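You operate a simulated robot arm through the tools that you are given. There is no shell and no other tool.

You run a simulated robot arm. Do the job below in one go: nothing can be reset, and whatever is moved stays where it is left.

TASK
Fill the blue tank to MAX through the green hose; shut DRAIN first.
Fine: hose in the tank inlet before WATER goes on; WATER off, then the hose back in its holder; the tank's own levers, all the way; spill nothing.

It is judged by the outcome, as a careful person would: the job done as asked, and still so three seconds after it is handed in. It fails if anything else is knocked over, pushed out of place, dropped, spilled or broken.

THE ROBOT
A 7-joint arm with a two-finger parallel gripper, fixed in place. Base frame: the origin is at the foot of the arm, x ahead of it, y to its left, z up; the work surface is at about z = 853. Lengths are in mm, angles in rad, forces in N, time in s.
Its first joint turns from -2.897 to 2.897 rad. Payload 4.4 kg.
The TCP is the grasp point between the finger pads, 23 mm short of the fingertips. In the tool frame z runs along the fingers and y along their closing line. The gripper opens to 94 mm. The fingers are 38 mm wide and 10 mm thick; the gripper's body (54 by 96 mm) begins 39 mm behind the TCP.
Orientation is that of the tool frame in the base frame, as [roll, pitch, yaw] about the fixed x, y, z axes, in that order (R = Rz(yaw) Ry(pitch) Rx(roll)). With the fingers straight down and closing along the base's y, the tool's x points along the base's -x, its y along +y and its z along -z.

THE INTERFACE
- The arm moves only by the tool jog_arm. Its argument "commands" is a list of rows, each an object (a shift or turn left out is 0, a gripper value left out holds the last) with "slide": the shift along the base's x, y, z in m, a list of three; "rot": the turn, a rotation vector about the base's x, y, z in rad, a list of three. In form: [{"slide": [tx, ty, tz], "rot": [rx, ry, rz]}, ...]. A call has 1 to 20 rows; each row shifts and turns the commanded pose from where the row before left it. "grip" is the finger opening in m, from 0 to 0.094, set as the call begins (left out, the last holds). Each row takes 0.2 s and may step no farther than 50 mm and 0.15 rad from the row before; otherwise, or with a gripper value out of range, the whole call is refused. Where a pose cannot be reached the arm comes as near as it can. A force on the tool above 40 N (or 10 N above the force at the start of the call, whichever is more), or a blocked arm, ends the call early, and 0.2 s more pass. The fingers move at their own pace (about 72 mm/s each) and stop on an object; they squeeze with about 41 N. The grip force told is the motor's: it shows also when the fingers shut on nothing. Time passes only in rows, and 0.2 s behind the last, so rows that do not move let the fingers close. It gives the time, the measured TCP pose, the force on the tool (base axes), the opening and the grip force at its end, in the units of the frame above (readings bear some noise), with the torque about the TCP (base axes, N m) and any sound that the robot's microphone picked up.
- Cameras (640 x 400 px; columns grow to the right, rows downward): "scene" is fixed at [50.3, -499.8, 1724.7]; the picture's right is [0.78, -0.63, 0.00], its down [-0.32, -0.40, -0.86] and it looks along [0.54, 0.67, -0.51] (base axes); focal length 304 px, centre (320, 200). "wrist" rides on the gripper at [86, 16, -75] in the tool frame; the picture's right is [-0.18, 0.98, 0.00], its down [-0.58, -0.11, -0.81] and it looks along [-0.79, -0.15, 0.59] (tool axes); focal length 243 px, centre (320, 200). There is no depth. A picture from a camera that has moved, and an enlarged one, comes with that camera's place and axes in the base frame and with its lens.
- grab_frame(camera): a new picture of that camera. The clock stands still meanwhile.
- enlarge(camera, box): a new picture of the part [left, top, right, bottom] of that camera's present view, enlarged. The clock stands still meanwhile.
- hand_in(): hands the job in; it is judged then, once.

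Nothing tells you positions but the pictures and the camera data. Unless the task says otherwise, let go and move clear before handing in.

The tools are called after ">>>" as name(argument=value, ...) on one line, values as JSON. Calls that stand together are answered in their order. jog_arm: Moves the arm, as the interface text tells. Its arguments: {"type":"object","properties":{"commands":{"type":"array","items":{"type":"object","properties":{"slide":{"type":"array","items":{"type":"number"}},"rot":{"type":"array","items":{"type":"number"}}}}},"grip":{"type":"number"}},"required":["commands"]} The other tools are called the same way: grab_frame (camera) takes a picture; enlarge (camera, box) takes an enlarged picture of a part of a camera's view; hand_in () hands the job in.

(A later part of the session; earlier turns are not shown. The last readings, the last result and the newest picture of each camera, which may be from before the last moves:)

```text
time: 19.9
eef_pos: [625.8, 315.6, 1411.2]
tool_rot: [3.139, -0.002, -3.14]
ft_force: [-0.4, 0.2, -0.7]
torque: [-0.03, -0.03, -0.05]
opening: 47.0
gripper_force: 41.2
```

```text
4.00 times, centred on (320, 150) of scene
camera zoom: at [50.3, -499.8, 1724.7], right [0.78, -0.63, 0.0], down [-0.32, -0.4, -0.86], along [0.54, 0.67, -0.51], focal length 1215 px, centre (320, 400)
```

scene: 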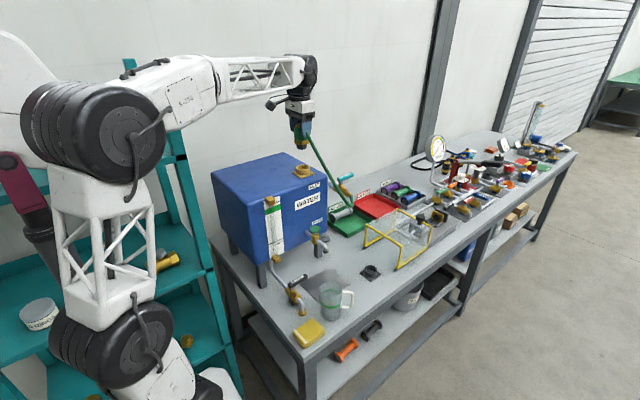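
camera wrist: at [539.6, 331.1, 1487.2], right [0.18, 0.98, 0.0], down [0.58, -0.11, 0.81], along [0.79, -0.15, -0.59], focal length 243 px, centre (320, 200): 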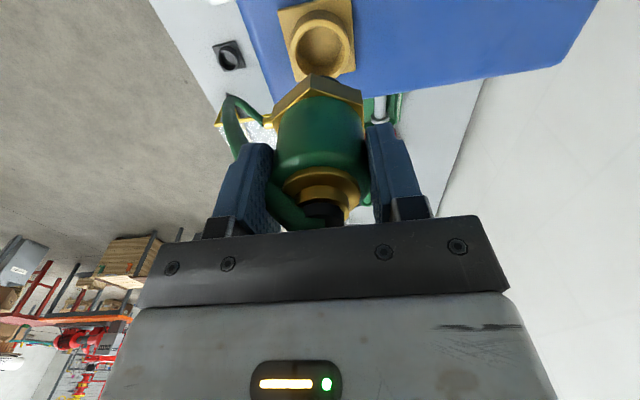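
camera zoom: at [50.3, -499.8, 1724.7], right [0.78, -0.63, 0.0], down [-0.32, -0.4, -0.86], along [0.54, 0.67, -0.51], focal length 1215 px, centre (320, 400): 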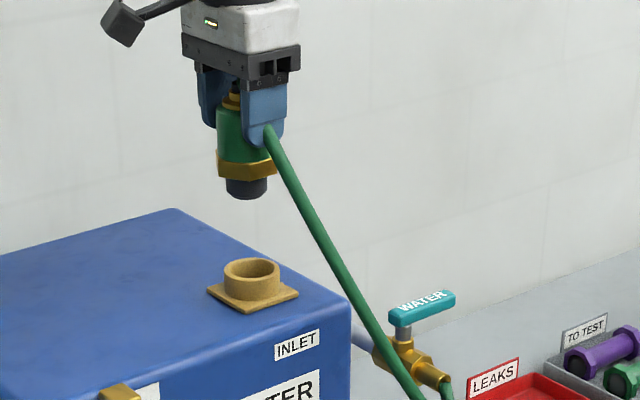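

The inlet ring measures about 40 mm inside and the spout about 35 mm. Both cameras say I should shift about +1.6 mm in x and -1.4 mm in y. I'll correct that and come down to just above the rim.

>>> jog_arm(commands=[{"slide": [0.0016, -0.0014, -0.02]}, {"slide": [0, 0, -0.02]}, {"slide": [0, 0, -0.02]}, {"slide": [0, 0, -0.005]}])

>>> enlarge(camera="wrist", box=[270, 0, 382, 120])

>>> enlarge(camera="scene", box=[280, 130, 340, 190])

```text
time: 20.9
eef_pos: [627.3, 313.9, 1347.8]
tool_rot: [3.141, -0.003, 3.141]
ft_force: [0.7, 0.0, -1.5]
torque: [0.01, -0.02, 0.02]
opening: 46.9
gripper_force: 40.8
```

```text
3.33 times, centred on (326, 60) of wrist
camera zoom: at [541.3, 329.1, 1422.8], right [0.18, 0.98, 0.0], down [0.58, -0.11, 0.81], along [0.79, -0.15, -0.59], focal length 809 px, centre (300, 667)
```

zoom: 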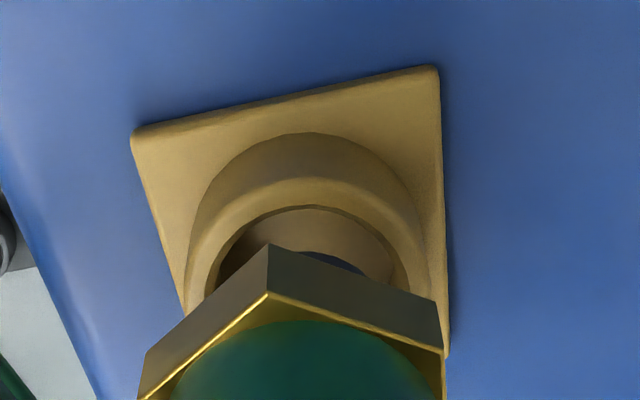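

```text
6.67 times, centred on (310, 160) of scene
camera zoom: at [50.3, -499.8, 1724.7], right [0.78, -0.63, 0.0], down [-0.32, -0.4, -0.86], along [0.54, 0.67, -0.51], focal length 2025 px, centre (387, 467)
```

zoom: 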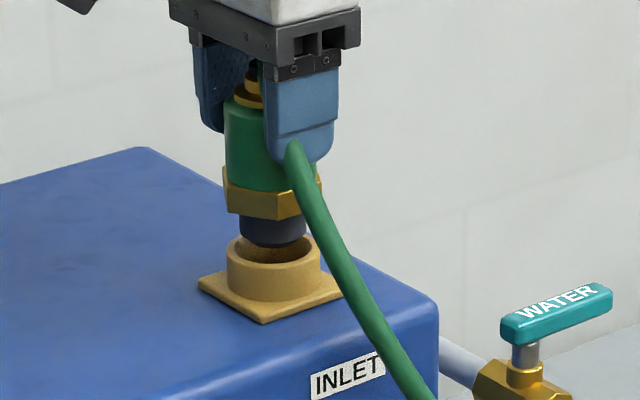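

The spout and ring line up in both views, with about 12 mm to go to the rim. I'll lower gently into the ring while watching the force.

>>> jog_arm(commands=[{"slide": [0, 0, -0.006]}, {"slide": [0, 0, -0.006]}, {"slide": [0, 0, -0.004]}, {"slide": [0, 0, -0.004]}])

>>> enlarge(camera="scene", box=[280, 130, 340, 190])

>>> enlarge(camera="wrist", box=[270, 0, 382, 120])

```text
time: 21.9
eef_pos: [628.0, 313.3, 1326.6]
tool_rot: [3.141, -0.001, 3.141]
ft_force: [0.3, 6.2, 1.3]
torque: [0.31, -0.04, 0.0]
opening: 47.1
gripper_force: 41.2
```

```text
6.67 times, centred on (310, 160) of scene
camera zoom: at [50.3, -499.8, 1724.7], right [0.78, -0.63, 0.0], down [-0.32, -0.4, -0.86], along [0.54, 0.67, -0.51], focal length 2025 px, centre (387, 467)
```

zoom: 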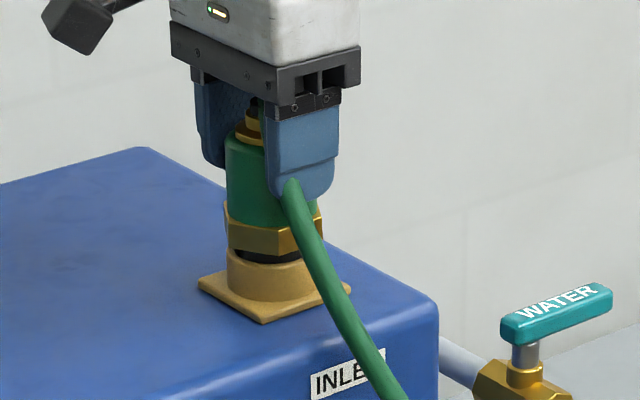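

```text
3.33 times, centred on (326, 60) of wrist
camera zoom: at [541.0, 328.8, 1402.8], right [0.18, 0.98, 0.0], down [0.58, -0.11, 0.81], along [0.79, -0.15, -0.59], focal length 809 px, centre (300, 667)
```

zoom: 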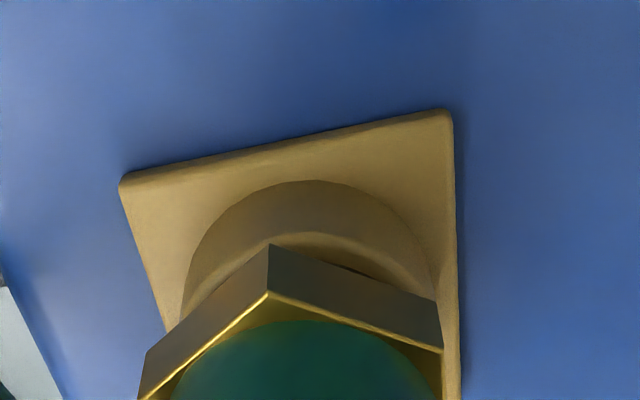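

The spout has entered the ring. A 6 N sideways force pushes it towards +y, so it's touching the -y side; I'll ease +1.2 mm in y and go down to the seat.

>>> jog_arm(commands=[{"slide": [0, 0.0012, 0]}, {"slide": [0, 0, -0.003]}, {"slide": [0, 0, -0.003]}])

```text
time: 22.7
eef_pos: [627.9, 314.5, 1320.7]
tool_rot: [3.141, -0.002, -3.141]
ft_force: [0.4, 0.4, 0.3]
torque: [0.02, 0.02, 0.0]
opening: 46.9
gripper_force: 41.0
```

The side force is gone. I'll keep lowering in small steps until it seats.

>>> jog_arm(commands=[{"slide": [0, 0, -0.0015]}, {"slide": [0, 0, -0.0015]}])

>>> enlarge(camera="scene", box=[280, 130, 340, 190])

```text
time: 23.3
eef_pos: [626.8, 314.4, 1320.7]
tool_rot: [3.139, 0.003, -3.141]
ft_force: [1.9, 1.4, 21.5]
torque: [-0.29, 0.16, 0.01]
opening: 46.9
gripper_force: 41.1
```

```text
6.67 times, centred on (310, 160) of scene
camera zoom: at [50.3, -499.8, 1724.7], right [0.78, -0.63, 0.0], down [-0.32, -0.4, -0.86], along [0.54, 0.67, -0.51], focal length 2025 px, centre (387, 467)
```

zoom: 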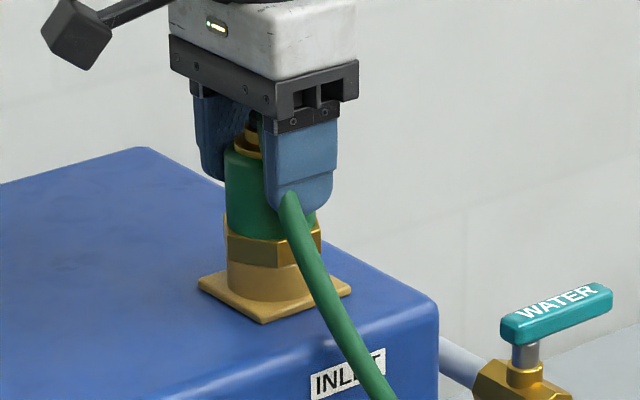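

The hex is seated on the inlet rim with a 21 N press. I'll relieve the pressure, open the fingers and see whether the nozzle stays put.

>>> jog_arm(commands=[{"slide": [0, 0, 0.0015]}, {"slide": [0, 0, 0.001]}])

>>> jog_arm(commands=[{"slide": [0, 0, 0]}, {"slide": [0, 0, 0]}, {"slide": [0, 0, 0]}, {"slide": [0, 0, 0]}], grip=0.08)

>>> enlarge(camera="scene", box=[280, 110, 380, 210])

>>> grab_frame(camera="wrist")

```text
time: 23.9
eef_pos: [628.3, 313.8, 1320.9]
tool_rot: [-3.141, -0.002, 3.141]
ft_force: [1.7, 2.4, 7.3]
torque: [0.0, -0.3, 0.04]
opening: 47.0
gripper_force: 40.9
```

```text
time: 24.9
eef_pos: [628.3, 315.1, 1320.0]
tool_rot: [3.139, -0.003, -3.141]
ft_force: [-0.1, -0.3, -0.6]
torque: [0.02, -0.02, -0.02]
opening: 80.0
gripper_force: 0.0
```

```text
4.00 times, centred on (330, 160) of scene
camera zoom: at [50.3, -499.8, 1724.7], right [0.78, -0.63, 0.0], down [-0.32, -0.4, -0.86], along [0.54, 0.67, -0.51], focal length 1215 px, centre (280, 360)
```

zoom: 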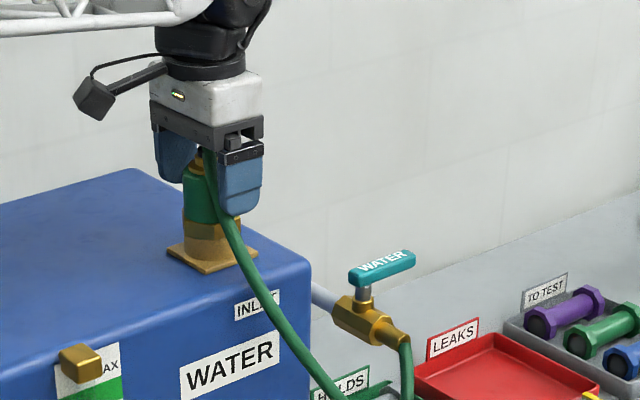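

```text
taken
camera wrist: at [541.0, 330.2, 1395.9], right [0.18, 0.98, 0.0], down [0.58, -0.11, 0.81], along [0.79, -0.15, -0.59], focal length 243 px, centre (320, 200)
```

wrist: 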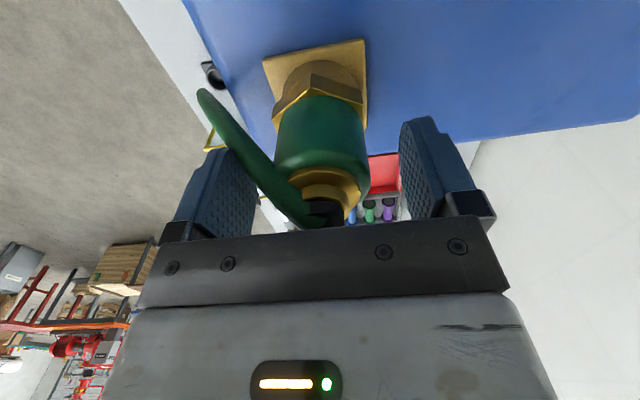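

The nozzle stands in the inlet on its own. I'll rise straight off it, then look at the WATER valve and the current gauge level.

>>> jog_arm(commands=[{"slide": [0, 0, 0.02]}, {"slide": [0, 0, 0.03]}, {"slide": [0, 0, 0.04]}, {"slide": [0, 0, 0.04]}], grip=0.094)

>>> enlarge(camera="scene", box=[240, 110, 400, 270])

>>> enlarge(camera="scene", box=[250, 180, 310, 270])

>>> grab_frame(camera="wrist")

```text
time: 25.9
eef_pos: [626.4, 314.0, 1450.3]
tool_rot: [3.141, -0.002, -3.141]
ft_force: [0.6, -0.2, -1.4]
torque: [0.03, -0.04, 0.01]
opening: 94.2
gripper_force: 0.1
```

```text
2.50 times, centred on (320, 190) of scene
camera zoom: at [50.3, -499.8, 1724.7], right [0.78, -0.63, 0.0], down [-0.32, -0.4, -0.86], along [0.54, 0.67, -0.51], focal length 760 px, centre (320, 225)
```

zoom: 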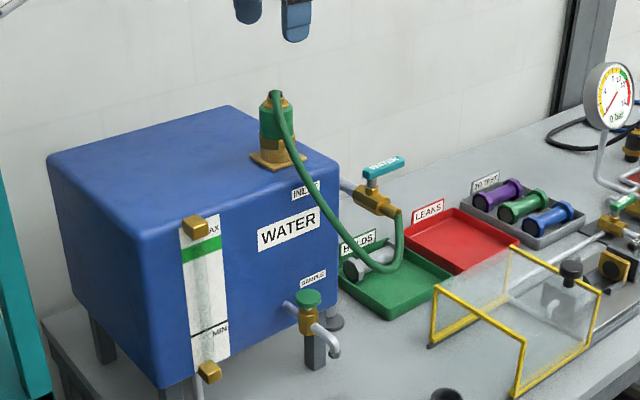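

```text
4.44 times, centred on (280, 225) of scene
camera zoom: at [50.3, -499.8, 1724.7], right [0.78, -0.63, 0.0], down [-0.32, -0.4, -0.86], along [0.54, 0.67, -0.51], focal length 1350 px, centre (498, 89)
```

zoom: 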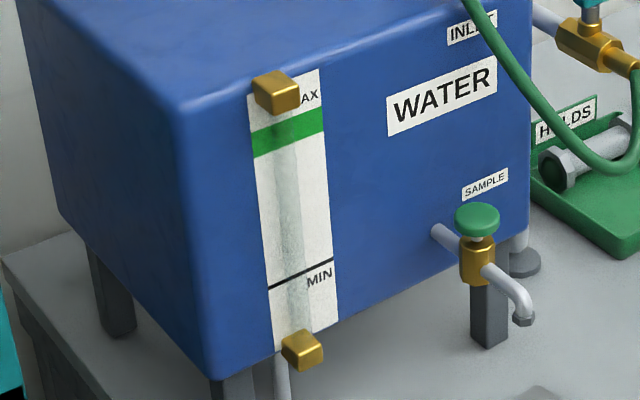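

```text
taken
camera wrist: at [540.4, 329.9, 1525.7], right [0.18, 0.98, 0.0], down [0.58, -0.11, 0.81], along [0.79, -0.15, -0.59], focal length 243 px, centre (320, 200)
```

wrist: 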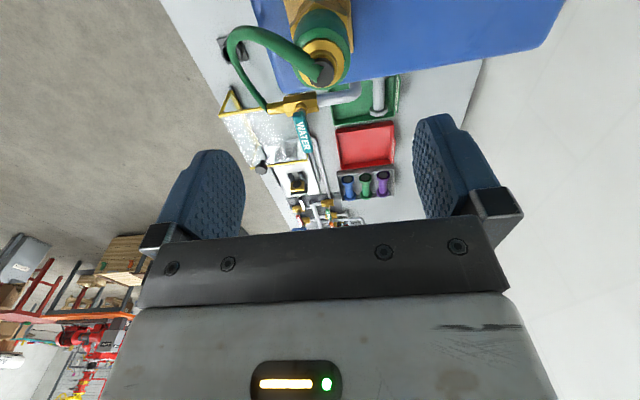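

The nozzle is firmly in the inlet and the gauge reads low. Next I'll move across to view the WATER valve and its lever from above.

>>> jog_arm(commands=[{"slide": [0.03, -0.014, 0]}, {"slide": [0.03, -0.014, 0]}, {"slide": [0.03, -0.014, -0.01]}, {"slide": [0.0, -0.01, -0.04]}], grip=0.094)

>>> grab_frame(camera="wrist")

>>> enlarge(camera="wrist", box=[240, 30, 400, 130])

>>> grab_frame(camera="scene")

```text
time: 26.9
eef_pos: [718.4, 262.1, 1400.2]
tool_rot: [3.139, 0.001, 3.141]
ft_force: [0.3, 0.0, -0.2]
torque: [0.0, 0.03, 0.0]
opening: 93.5
gripper_force: 0.1
```

```text
taken
camera wrist: at [631.9, 277.6, 1476.2], right [0.18, 0.98, 0.0], down [0.58, -0.11, 0.81], along [0.79, -0.15, -0.59], focal length 243 px, centre (320, 200)
```

wrist: 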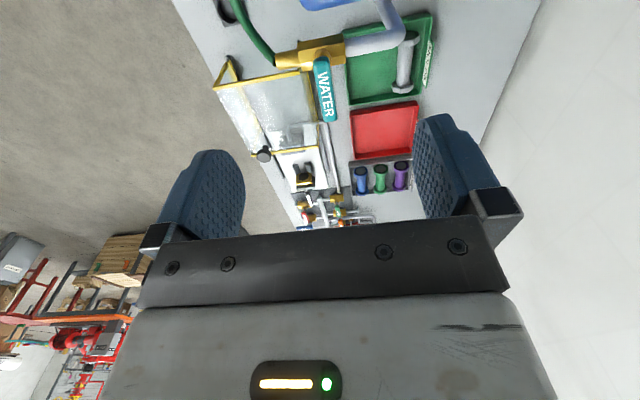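

```text
4.00 times, centred on (320, 80) of wrist
camera zoom: at [631.9, 277.6, 1476.2], right [0.18, 0.98, 0.0], down [0.58, -0.11, 0.81], along [0.79, -0.15, -0.59], focal length 970 px, centre (320, 680)
```

zoom: 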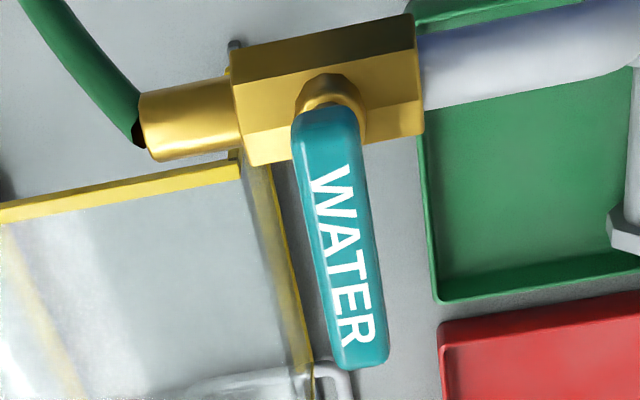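

```text
taken
```

scene: 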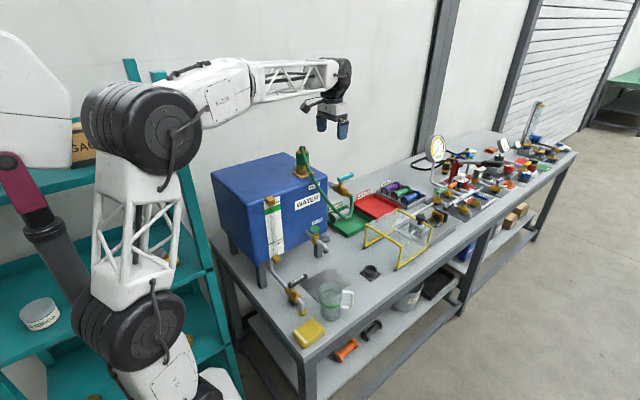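

The WATER lever is closed, pointing +x from a hub near [759, 257] to a tip near x 824, top z ≈ 1205. It should open by swinging to -y, in line with its pipe. I'll turn the wrist so the camera stays clear of the hose, close the fingers and come down on the lever's +y side.

>>> jog_arm(commands=[{"slide": [0.0081, 0.0035, 0], "rot": [0, 0, 0.1428]}, {"slide": [0.0081, 0.0035, 0], "rot": [0, 0, 0.1428]}, {"slide": [0.0081, 0.0035, 0], "rot": [0, 0, 0.1428]}, {"slide": [0.0081, 0.0035, 0], "rot": [0, 0, 0.1428]}, {"slide": [0.0081, 0.0035, 0], "rot": [0, 0, 0.1428]}, {"slide": [0.0081, 0.0035, 0], "rot": [0, 0, 0.1428]}, {"slide": [0.0081, 0.0035, 0], "rot": [0, 0, 0.1428]}, {"slide": [0.0081, 0.0035, 0], "rot": [0, 0, 0.1428]}, {"slide": [0.0081, 0.0035, 0], "rot": [0, 0, 0.1428]}, {"slide": [0.0081, 0.0035, 0], "rot": [0, 0, 0.1428]}, {"slide": [0.0081, 0.0035, 0], "rot": [0, 0, 0.1428]}, {"slide": [0, 0, -0.04]}, {"slide": [0, 0, -0.04]}, {"slide": [0, 0, -0.03]}], grip=0.0)

>>> grab_frame(camera="scene")

>>> grab_frame(camera="wrist")

```text
time: 29.9
eef_pos: [805.2, 301.4, 1292.0]
tool_rot: [-3.141, -0.002, -1.57]
ft_force: [0.4, -0.1, 0.2]
torque: [-0.01, 0.01, -0.03]
opening: 0.0
gripper_force: 41.3
```

```text
taken
```

scene: 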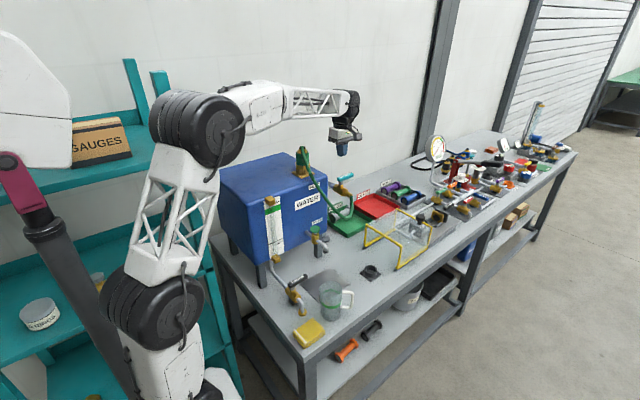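

```text
taken
camera wrist: at [789.6, 214.3, 1366.4], right [-0.98, 0.18, 0.0], down [0.11, 0.58, 0.81], along [0.15, 0.79, -0.59], focal length 243 px, centre (320, 200)
```

wrist: 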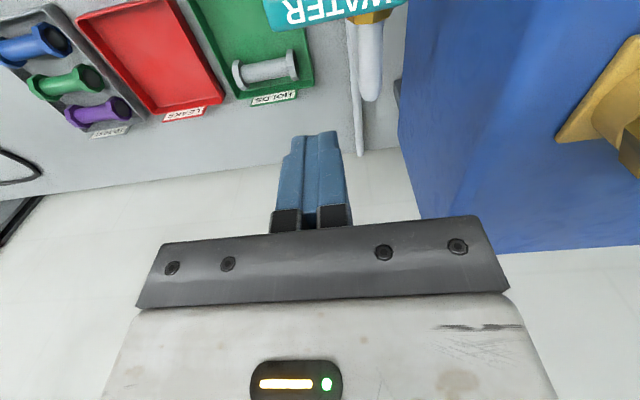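

The fingers are beyond the lever on its +y side, clear of the pipe. I'll go down to lever height.

>>> jog_arm(commands=[{"slide": [0, 0, -0.04]}, {"slide": [0, 0, -0.041]}, {"slide": [0, -0.008, 0]}])

>>> enlarge(camera="scene", box=[300, 130, 400, 230])

>>> enlarge(camera="scene", box=[250, 180, 310, 270])

>>> grab_frame(camera="wrist")

```text
time: 30.7
eef_pos: [805.9, 293.4, 1210.1]
tool_rot: [3.14, -0.003, -1.572]
ft_force: [-0.1, 0.1, 0.4]
torque: [0.04, -0.02, -0.05]
opening: 0.1
gripper_force: 40.6
```

```text
4.00 times, centred on (350, 180) of scene
camera zoom: at [50.3, -499.8, 1724.7], right [0.78, -0.63, 0.0], down [-0.32, -0.4, -0.86], along [0.54, 0.67, -0.51], focal length 1215 px, centre (200, 280)
```

zoom: 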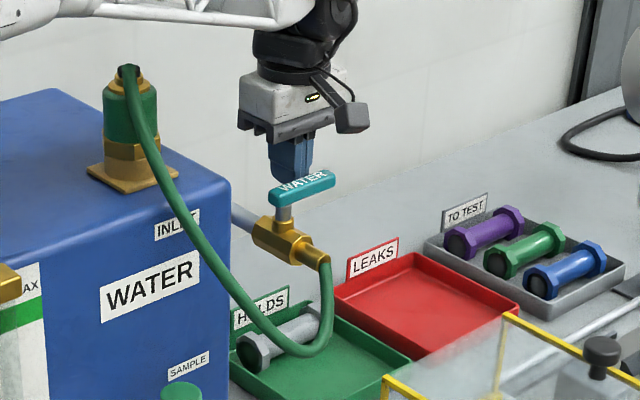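

```text
4.44 times, centred on (280, 225) of scene
camera zoom: at [50.3, -499.8, 1724.7], right [0.78, -0.63, 0.0], down [-0.32, -0.4, -0.86], along [0.54, 0.67, -0.51], focal length 1350 px, centre (498, 89)
```

zoom: 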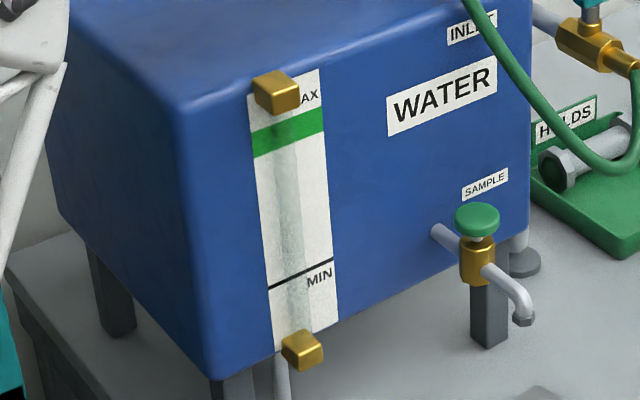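

```text
taken
camera wrist: at [789.8, 206.1, 1285.2], right [-0.98, 0.18, 0.0], down [0.11, 0.58, 0.81], along [0.15, 0.79, -0.59], focal length 243 px, centre (320, 200)
```

wrist: 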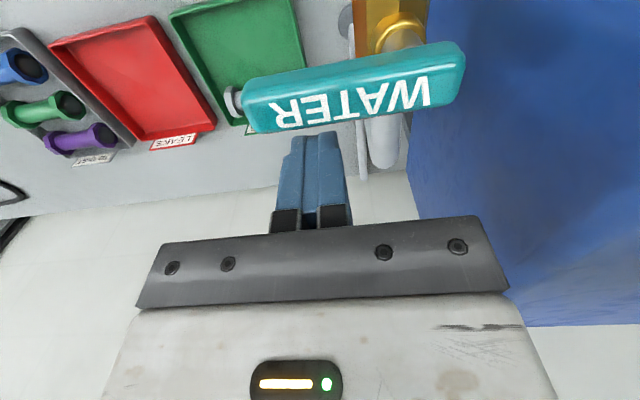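

The fingers are behind the lever at the right height, and the nozzle is seated in the inlet with DRAIN shut. I'll sweep the WATER lever open to its stop and check the gauge right away.

>>> jog_arm(commands=[{"slide": [0.001, -0.0084, 0]}, {"slide": [0.005, -0.013, 0]}, {"slide": [0.0038, -0.0126, 0]}])

>>> grab_frame(camera="wrist")

>>> enlarge(camera="scene", box=[240, 130, 400, 290])

```text
time: 31.5
eef_pos: [815.5, 258.2, 1210.0]
tool_rot: [3.139, -0.002, -1.57]
ft_force: [-0.6, -0.5, -0.1]
torque: [-0.01, 0.0, -0.01]
opening: 0.0
gripper_force: 41.7
```

```text
taken
camera wrist: at [800.0, 171.6, 1285.0], right [-0.98, 0.18, 0.0], down [0.11, 0.58, 0.81], along [0.15, 0.79, -0.59], focal length 243 px, centre (320, 200)
```

wrist: 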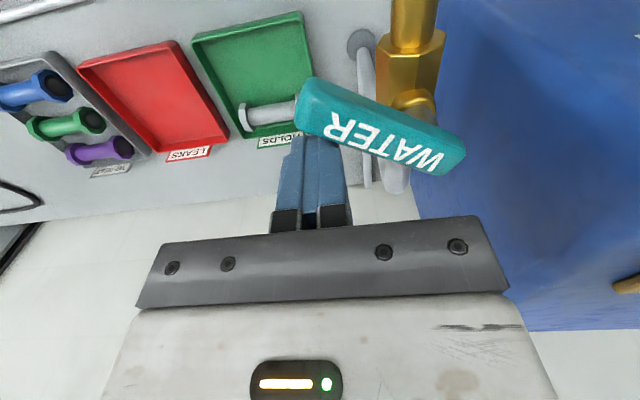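

```text
2.50 times, centred on (320, 210) of scene
camera zoom: at [50.3, -499.8, 1724.7], right [0.78, -0.63, 0.0], down [-0.32, -0.4, -0.86], along [0.54, 0.67, -0.51], focal length 760 px, centre (320, 175)
```

zoom: 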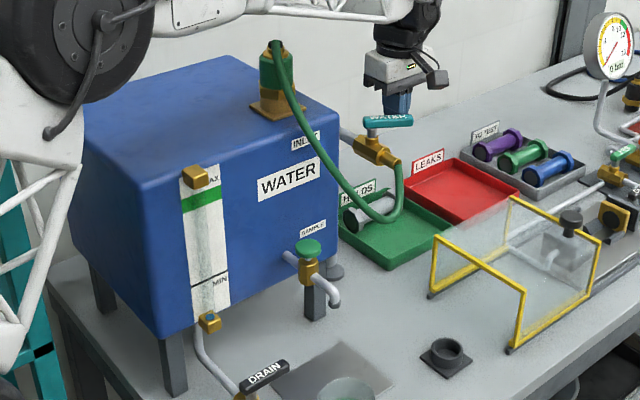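

The lever is turning the right way at about 30°. I'll finish the sweep to its open stop.

>>> jog_arm(commands=[{"slide": [-0.0023, -0.0154, 0]}, {"slide": [-0.007, -0.015, 0]}, {"slide": [-0.0115, -0.011, 0]}, {"slide": [-0.017, -0.009, 0]}, {"slide": [-0.005, -0.001, 0]}, {"slide": [-0.004, 0, 0]}])

>>> enlarge(camera="scene", box=[240, 130, 400, 290])

>>> enlarge(camera="scene", box=[250, 180, 310, 270])

>>> grab_frame(camera="wrist")

```text
time: 32.5
eef_pos: [783.5, 211.1, 1209.6]
tool_rot: [-3.137, -0.001, -1.569]
ft_force: [23.3, 7.5, -4.1]
torque: [0.05, -0.26, -0.5]
opening: 0.2
gripper_force: 40.8
stopped in row 5: the force on the tool passed its limit at 69 N (the readings are from after the stop); the commanded pose is now the measured one
```

```text
2.50 times, centred on (320, 210) of scene
camera zoom: at [50.3, -499.8, 1724.7], right [0.78, -0.63, 0.0], down [-0.32, -0.4, -0.86], along [0.54, 0.67, -0.51], focal length 760 px, centre (320, 175)
```

zoom: 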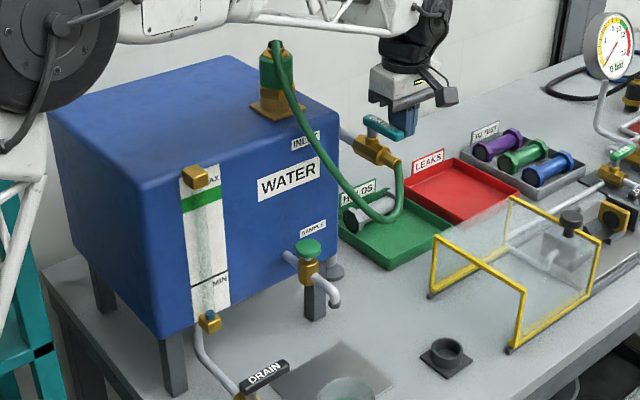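

```text
4.44 times, centred on (280, 225) of scene
camera zoom: at [50.3, -499.8, 1724.7], right [0.78, -0.63, 0.0], down [-0.32, -0.4, -0.86], along [0.54, 0.67, -0.51], focal length 1350 px, centre (498, 89)
```

zoom: 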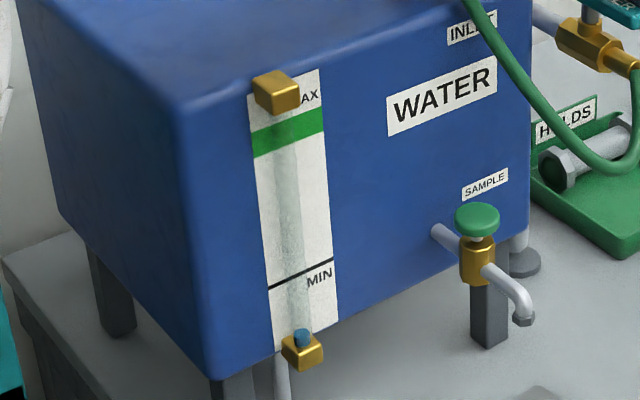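

```text
taken
camera wrist: at [766.7, 123.8, 1285.5], right [-0.98, 0.18, 0.0], down [0.11, 0.58, 0.81], along [0.15, 0.79, -0.59], focal length 243 px, centre (320, 200)
```

wrist: 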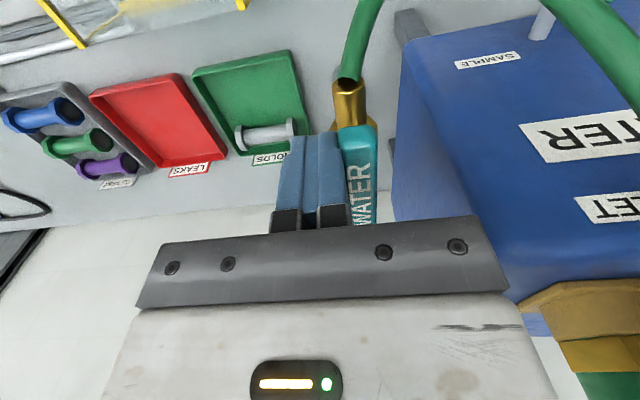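

WATER is fully open (hit its stop) and blue water has just appeared at the bottom of the gauge. While it fills I'll lift over the lever and set the fingers on its -x side, ready to close it.

>>> jog_arm(commands=[{"slide": [0.008, 0, 0]}, {"slide": [0, 0, 0.037]}, {"slide": [-0.032, -0.002, 0]}, {"slide": [-0.032, -0.002, 0]}])

>>> enlarge(camera="scene", box=[250, 180, 310, 270])

>>> grab_frame(camera="wrist")

>>> enlarge(camera="scene", box=[300, 130, 400, 230])

```text
time: 33.5
eef_pos: [726.0, 207.3, 1246.9]
tool_rot: [-3.14, 0.0, -1.573]
ft_force: [-0.9, 0.7, 0.2]
torque: [0.0, -0.04, 0.0]
opening: 0.0
gripper_force: 40.6
```

```text
4.44 times, centred on (280, 225) of scene
camera zoom: at [50.3, -499.8, 1724.7], right [0.78, -0.63, 0.0], down [-0.32, -0.4, -0.86], along [0.54, 0.67, -0.51], focal length 1350 px, centre (498, 89)
```

zoom: 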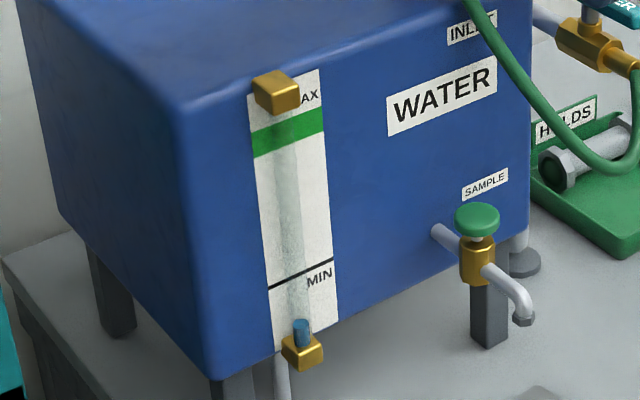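

```text
taken
camera wrist: at [709.7, 119.9, 1321.7], right [-0.98, 0.19, 0.0], down [0.11, 0.58, 0.81], along [0.15, 0.79, -0.59], focal length 243 px, centre (320, 200)
```

wrist: 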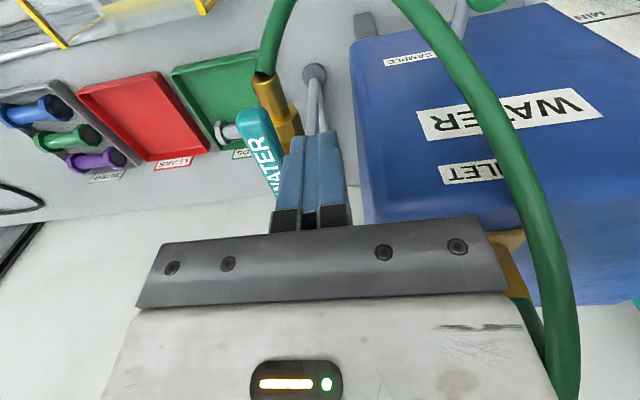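

```text
4.00 times, centred on (350, 180) of scene
camera zoom: at [50.3, -499.8, 1724.7], right [0.78, -0.63, 0.0], down [-0.32, -0.4, -0.86], along [0.54, 0.67, -0.51], focal length 1215 px, centre (200, 280)
```

zoom: 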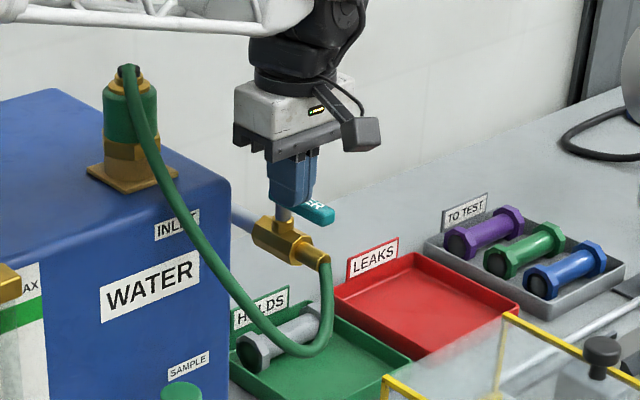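

The level is climbing at about 11 zoom pixels per second, with about 185 to go to the middle of the green MAX band, so roughly 16 s. I'll lower the fingers beside the lever, ready to close.

>>> jog_arm(commands=[{"slide": [0.004, -0.004, 0]}, {"slide": [0, 0, -0.0185]}, {"slide": [0, 0, -0.0185]}])

>>> enlarge(camera="scene", box=[250, 180, 310, 270])

>>> grab_frame(camera="wrist")

>>> enlarge(camera="scene", box=[300, 130, 400, 230])

```text
time: 34.3
eef_pos: [730.1, 202.5, 1210.4]
tool_rot: [-3.138, 0.001, -1.571]
ft_force: [-0.1, -0.1, 0.4]
torque: [0.03, -0.01, -0.02]
opening: 0.0
gripper_force: 41.1
```

```text
4.44 times, centred on (280, 225) of scene
camera zoom: at [50.3, -499.8, 1724.7], right [0.78, -0.63, 0.0], down [-0.32, -0.4, -0.86], along [0.54, 0.67, -0.51], focal length 1350 px, centre (498, 89)
```

zoom: 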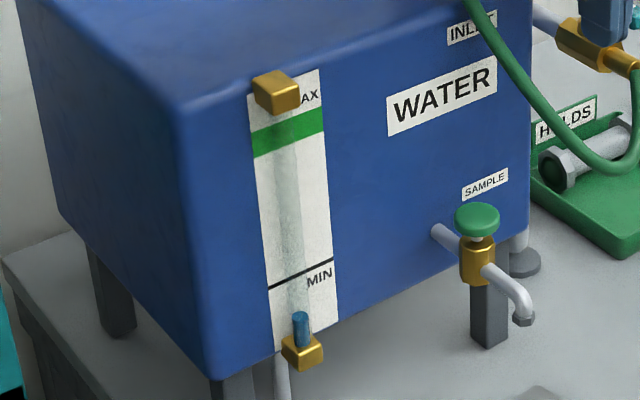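

```text
taken
camera wrist: at [713.7, 115.2, 1286.3], right [-0.98, 0.18, 0.0], down [0.11, 0.58, 0.81], along [0.15, 0.79, -0.59], focal length 243 px, centre (320, 200)
```

wrist: 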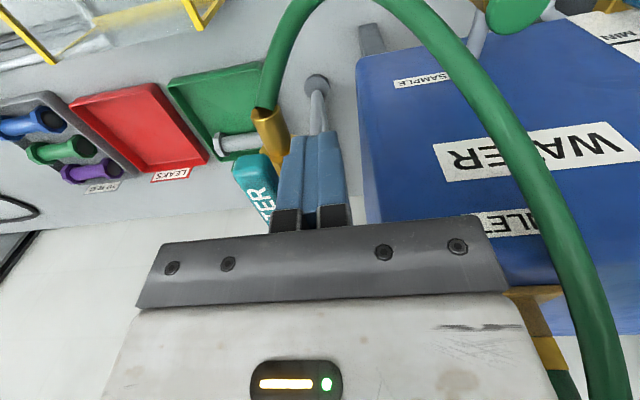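

```text
4.00 times, centred on (350, 180) of scene
camera zoom: at [50.3, -499.8, 1724.7], right [0.78, -0.63, 0.0], down [-0.32, -0.4, -0.86], along [0.54, 0.67, -0.51], focal length 1215 px, centre (200, 280)
```

zoom: 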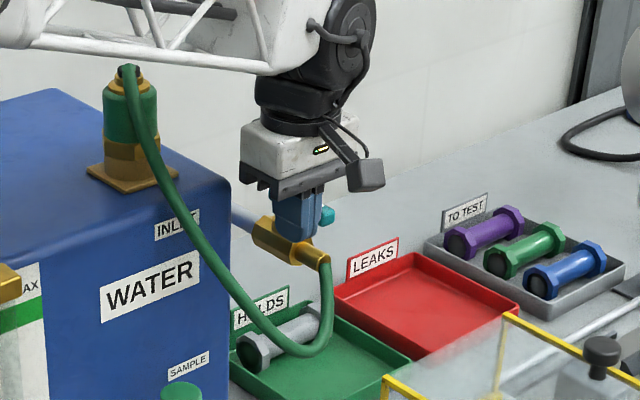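

The fingers are ready beside the lever. The level stands at row 312 at 34.3 s, so I'll wait 4 s and re-measure.

>>> jog_arm(commands=[{}, {}, {}, {}, {}, {}, {}, {}, {}, {}, {}, {}, {}, {}, {}, {}, {}, {}, {}, {}])

>>> enlarge(camera="scene", box=[250, 180, 310, 270])

>>> grab_frame(camera="scene")

```text
time: 38.5
eef_pos: [730.5, 201.4, 1211.0]
tool_rot: [-3.139, 0.0, -1.57]
ft_force: [0.1, -1.0, -0.4]
torque: [0.0, 0.02, 0.0]
opening: 0.0
gripper_force: 40.9
```

```text
4.44 times, centred on (280, 225) of scene
camera zoom: at [50.3, -499.8, 1724.7], right [0.78, -0.63, 0.0], down [-0.32, -0.4, -0.86], along [0.54, 0.67, -0.51], focal length 1350 px, centre (498, 89)
```

zoom: 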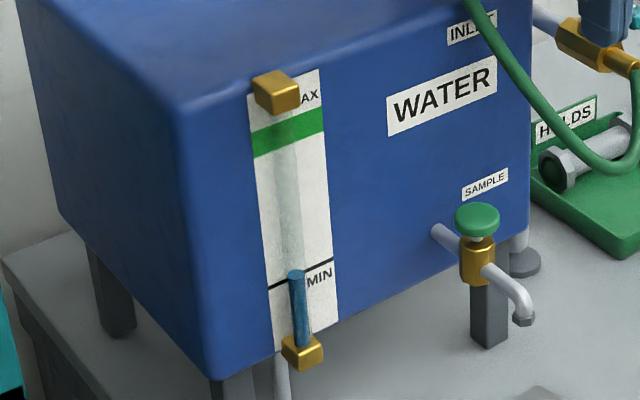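

```text
taken
```

scene: 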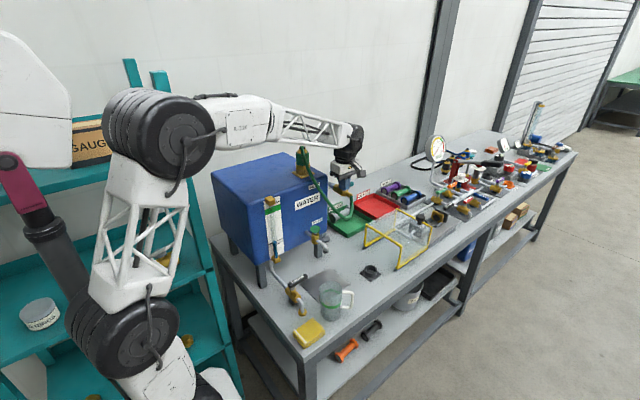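

The level is at row 271, rising 9.8 px/s, and nothing is leaking. The band's middle is at row 132, so I need about 14 s more. I'll wait another 4.2 s and check.

>>> jog_arm(commands=[{}, {}, {}, {}, {}, {}, {}, {}, {}, {}, {}, {}, {}, {}, {}, {}, {}, {}, {}, {}])

>>> enlarge(camera="scene", box=[250, 180, 310, 270])

```text
time: 42.7
eef_pos: [731.0, 203.6, 1210.8]
tool_rot: [-3.137, -0.001, -1.57]
ft_force: [0.4, -0.3, -0.9]
torque: [-0.02, -0.04, 0.03]
opening: 0.0
gripper_force: 41.1
```

```text
4.44 times, centred on (280, 225) of scene
camera zoom: at [50.3, -499.8, 1724.7], right [0.78, -0.63, 0.0], down [-0.32, -0.4, -0.86], along [0.54, 0.67, -0.51], focal length 1350 px, centre (498, 89)
```

zoom: 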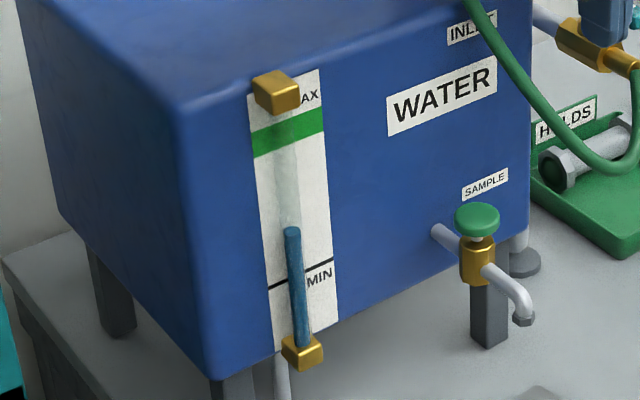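

The level is at row 228, rising about 10 px/s. I'll wait another 4.2 s.

>>> jog_arm(commands=[{}, {}, {}, {}, {}, {}, {}, {}, {}, {}, {}, {}, {}, {}, {}, {}, {}, {}, {}, {}])

>>> enlarge(camera="scene", box=[250, 180, 310, 270])

>>> enlarge(camera="scene", box=[255, 190, 295, 240])

```text
time: 46.9
eef_pos: [730.5, 203.1, 1211.3]
tool_rot: [-3.138, 0.001, -1.571]
ft_force: [-1.0, 0.5, 1.0]
torque: [0.0, 0.02, -0.02]
opening: 0.2
gripper_force: 40.8
```

```text
4.44 times, centred on (280, 225) of scene
camera zoom: at [50.3, -499.8, 1724.7], right [0.78, -0.63, 0.0], down [-0.32, -0.4, -0.86], along [0.54, 0.67, -0.51], focal length 1350 px, centre (498, 89)
```

zoom: 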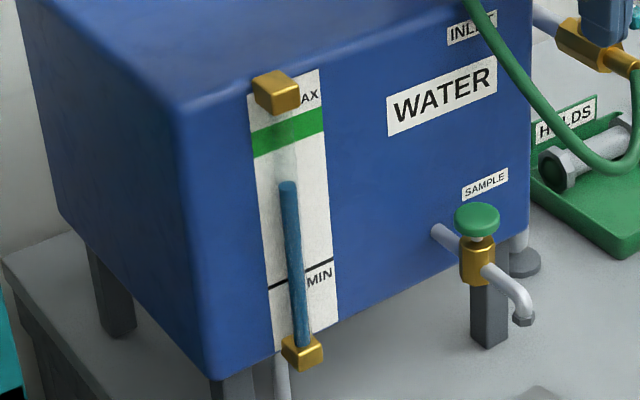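

```text
8.00 times, centred on (275, 215) of scene
camera zoom: at [50.3, -499.8, 1724.7], right [0.78, -0.63, 0.0], down [-0.32, -0.4, -0.86], along [0.54, 0.67, -0.51], focal length 2430 px, centre (680, 80)
```

zoom: 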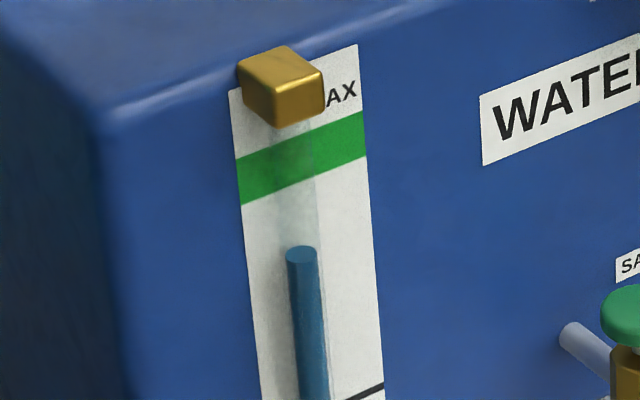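

The tube stands about 10 mm in front of the scale, so its level looks about 9 px lower than it really is. Allowing for that, the surface should end at about row 140. It's at 186 now, so I'll wait 3.4 s and check once more before closing.

>>> jog_arm(commands=[{}, {}, {}, {}, {}, {}, {}, {}, {}, {}, {}, {}, {}, {}, {}, {}])

>>> enlarge(camera="scene", box=[255, 190, 295, 240])

```text
time: 50.3
eef_pos: [729.5, 202.7, 1211.7]
tool_rot: [-3.137, 0.0, -1.57]
ft_force: [-0.4, -0.1, -0.2]
torque: [-0.01, -0.04, 0.01]
opening: 0.0
gripper_force: 41.3
```

```text
8.00 times, centred on (275, 215) of scene
camera zoom: at [50.3, -499.8, 1724.7], right [0.78, -0.63, 0.0], down [-0.32, -0.4, -0.86], along [0.54, 0.67, -0.51], focal length 2430 px, centre (680, 80)
```

zoom: 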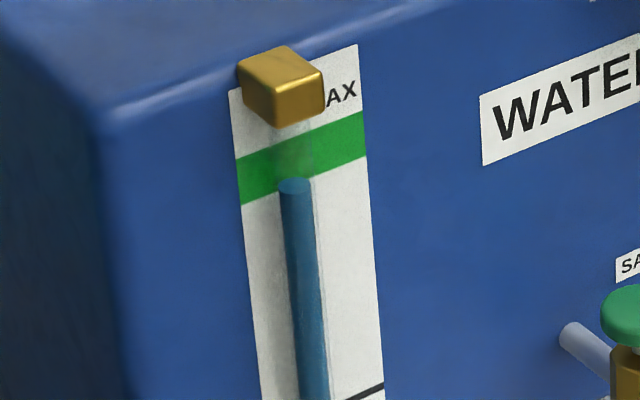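

The surface is just reaching the lower edge of the green band. I'll close WATER now with a smooth sweep back to +x, up to its stop.

>>> jog_arm(commands=[{"slide": [0.0115, 0, 0]}, {"slide": [0.01, -0.0015, 0]}, {"slide": [0.011, 0, 0]}, {"slide": [0.012, 0.0015, 0]}, {"slide": [0.012, 0.0035, 0]}, {"slide": [0.011, 0.0085, 0]}, {"slide": [0.007, 0.009, 0]}, {"slide": [0.002, 0.006, 0]}, {"slide": [0, 0.004, 0]}, {"slide": [0, 0.004, 0]}])

>>> enlarge(camera="scene", box=[255, 190, 295, 240])

>>> grab_frame(camera="wrist")

>>> enlarge(camera="scene", box=[300, 130, 400, 230])

```text
time: 52.3
eef_pos: [805.1, 228.8, 1210.7]
tool_rot: [-3.139, -0.004, -1.575]
ft_force: [-5.1, -20.5, 1.2]
torque: [-0.1, 0.25, 0.16]
opening: 0.0
gripper_force: 40.6
stopped in row 9: the force on the tool passed its limit at 50 N (the readings are from after the stop); the commanded pose is now the measured one
```

```text
8.00 times, centred on (275, 215) of scene
camera zoom: at [50.3, -499.8, 1724.7], right [0.78, -0.63, 0.0], down [-0.32, -0.4, -0.86], along [0.54, 0.67, -0.51], focal length 2430 px, centre (680, 80)
```

zoom: 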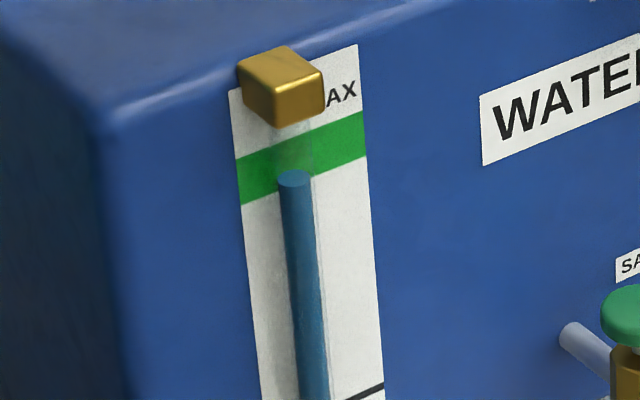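

```text
taken
camera wrist: at [789.8, 141.7, 1286.8], right [-0.98, 0.19, 0.0], down [0.11, 0.58, 0.8], along [0.15, 0.79, -0.59], focal length 243 px, centre (320, 200)
```

wrist: 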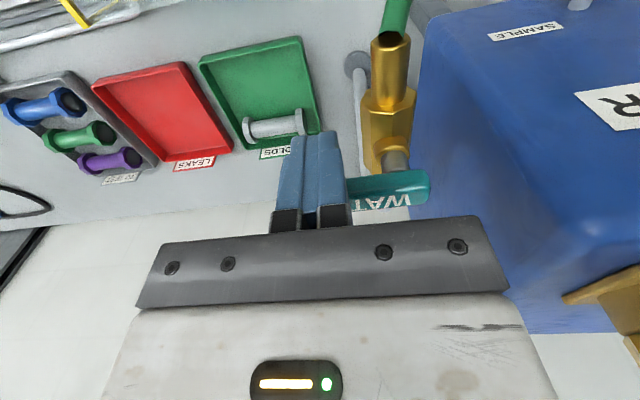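

```text
4.00 times, centred on (350, 180) of scene
camera zoom: at [50.3, -499.8, 1724.7], right [0.78, -0.63, 0.0], down [-0.32, -0.4, -0.86], along [0.54, 0.67, -0.51], focal length 1215 px, centre (200, 280)
```

zoom: 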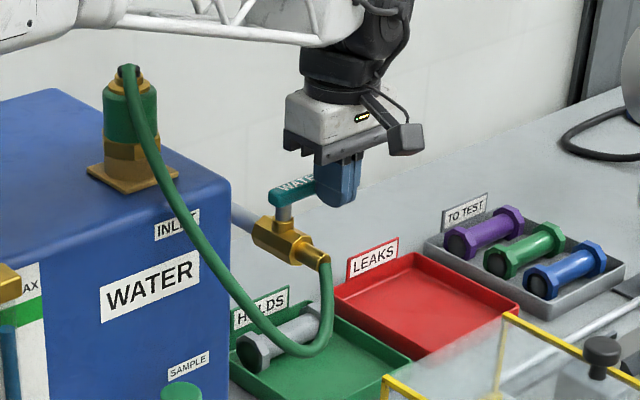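

WATER hit its closed stop with 50 N. The water surface works out at z ≈ 1192, in the middle of the green MAX band (about 1181–1203). I'll back off the lever, rise clear and confirm that the level is steady.

>>> jog_arm(commands=[{"slide": [0, -0.005, 0]}, {"slide": [0, -0.006, 0]}, {"slide": [0, 0, 0.04]}, {"slide": [0, 0, 0.045]}, {"slide": [0, 0, 0.05]}, {"slide": [0, 0, 0.05]}, {"slide": [0, 0, 0.03]}])

>>> enlarge(camera="scene", box=[255, 190, 295, 240])

>>> enlarge(camera="scene", box=[240, 130, 400, 290])

>>> grab_frame(camera="wrist")

```text
time: 53.9
eef_pos: [806.4, 217.7, 1426.3]
tool_rot: [-3.14, -0.001, -1.574]
ft_force: [-0.3, 0.0, -0.2]
torque: [-0.01, 0.02, 0.03]
opening: 0.0
gripper_force: 40.9
```

```text
8.00 times, centred on (275, 215) of scene
camera zoom: at [50.3, -499.8, 1724.7], right [0.78, -0.63, 0.0], down [-0.32, -0.4, -0.86], along [0.54, 0.67, -0.51], focal length 2430 px, centre (680, 80)
```

zoom: 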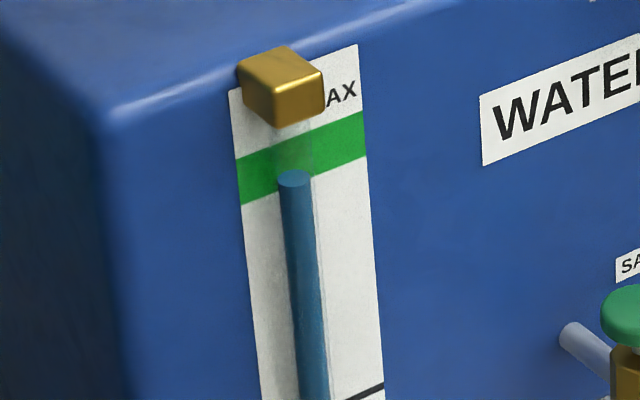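

```text
2.50 times, centred on (320, 210) of scene
camera zoom: at [50.3, -499.8, 1724.7], right [0.78, -0.63, 0.0], down [-0.32, -0.4, -0.86], along [0.54, 0.67, -0.51], focal length 760 px, centre (320, 175)
```

zoom: 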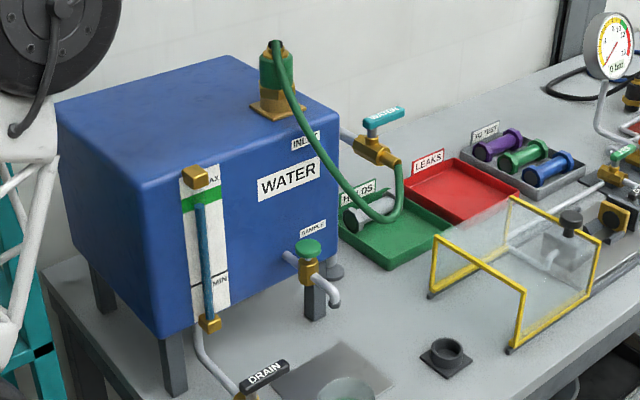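

```text
taken
camera wrist: at [789.8, 131.8, 1501.0], right [-0.98, 0.19, 0.0], down [0.11, 0.58, 0.81], along [0.15, 0.79, -0.59], focal length 243 px, centre (320, 200)
```

wrist: 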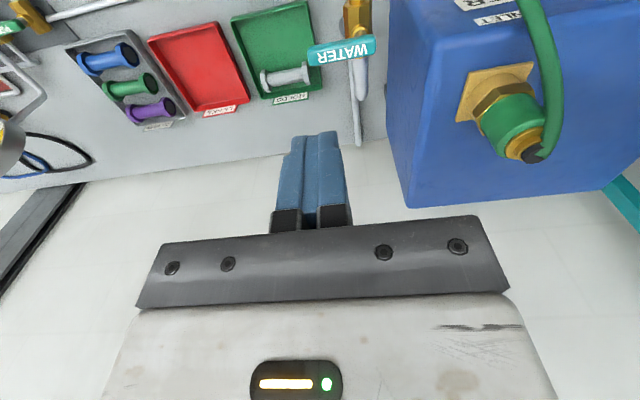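

WATER is off, the level is steady and nothing has spilled. Before removing the hose I'll check the level from the front with the wrist camera, in case it needs topping up.

>>> jog_arm(commands=[{"slide": [-0.045, -0.02, 0]}, {"slide": [-0.045, -0.02, 0]}, {"slide": [-0.045, -0.02, 0]}, {"slide": [-0.045, -0.02, 0]}, {"slide": [-0.045, -0.02, 0]}, {"slide": [-0.045, -0.02, 0]}, {"slide": [-0.045, -0.01, -0.01]}, {"slide": [-0.005, 0, -0.02], "rot": [0.125, 0, 0]}, {"slide": [0, 0, -0.02], "rot": [0.125, 0, 0]}, {"slide": [0, 0, -0.02], "rot": [0.125, 0, 0]}, {"slide": [0, 0, -0.02], "rot": [0.125, 0, 0]}])

>>> grab_frame(camera="wrist")

>>> grab_frame(camera="scene")

```text
time: 56.3
eef_pos: [485.6, 89.3, 1335.3]
tool_rot: [-3.139, 0.5, -1.575]
ft_force: [0.4, 0.2, -0.2]
torque: [0.05, 0.01, 0.0]
opening: 0.0
gripper_force: 41.4
```

```text
taken
camera wrist: at [469.5, -23.3, 1360.3], right [-0.98, 0.17, 0.09], down [0.11, 0.12, 0.99], along [0.15, 0.98, -0.14], focal length 243 px, centre (320, 200)
```

wrist: 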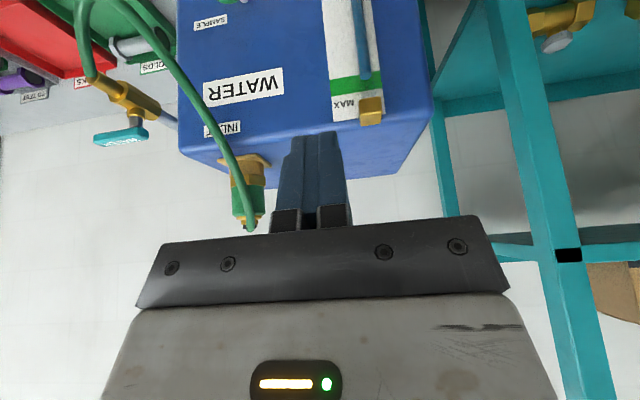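

```text
taken
```

scene: 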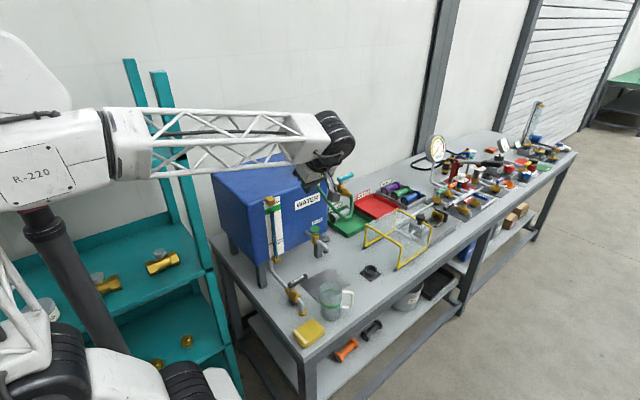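

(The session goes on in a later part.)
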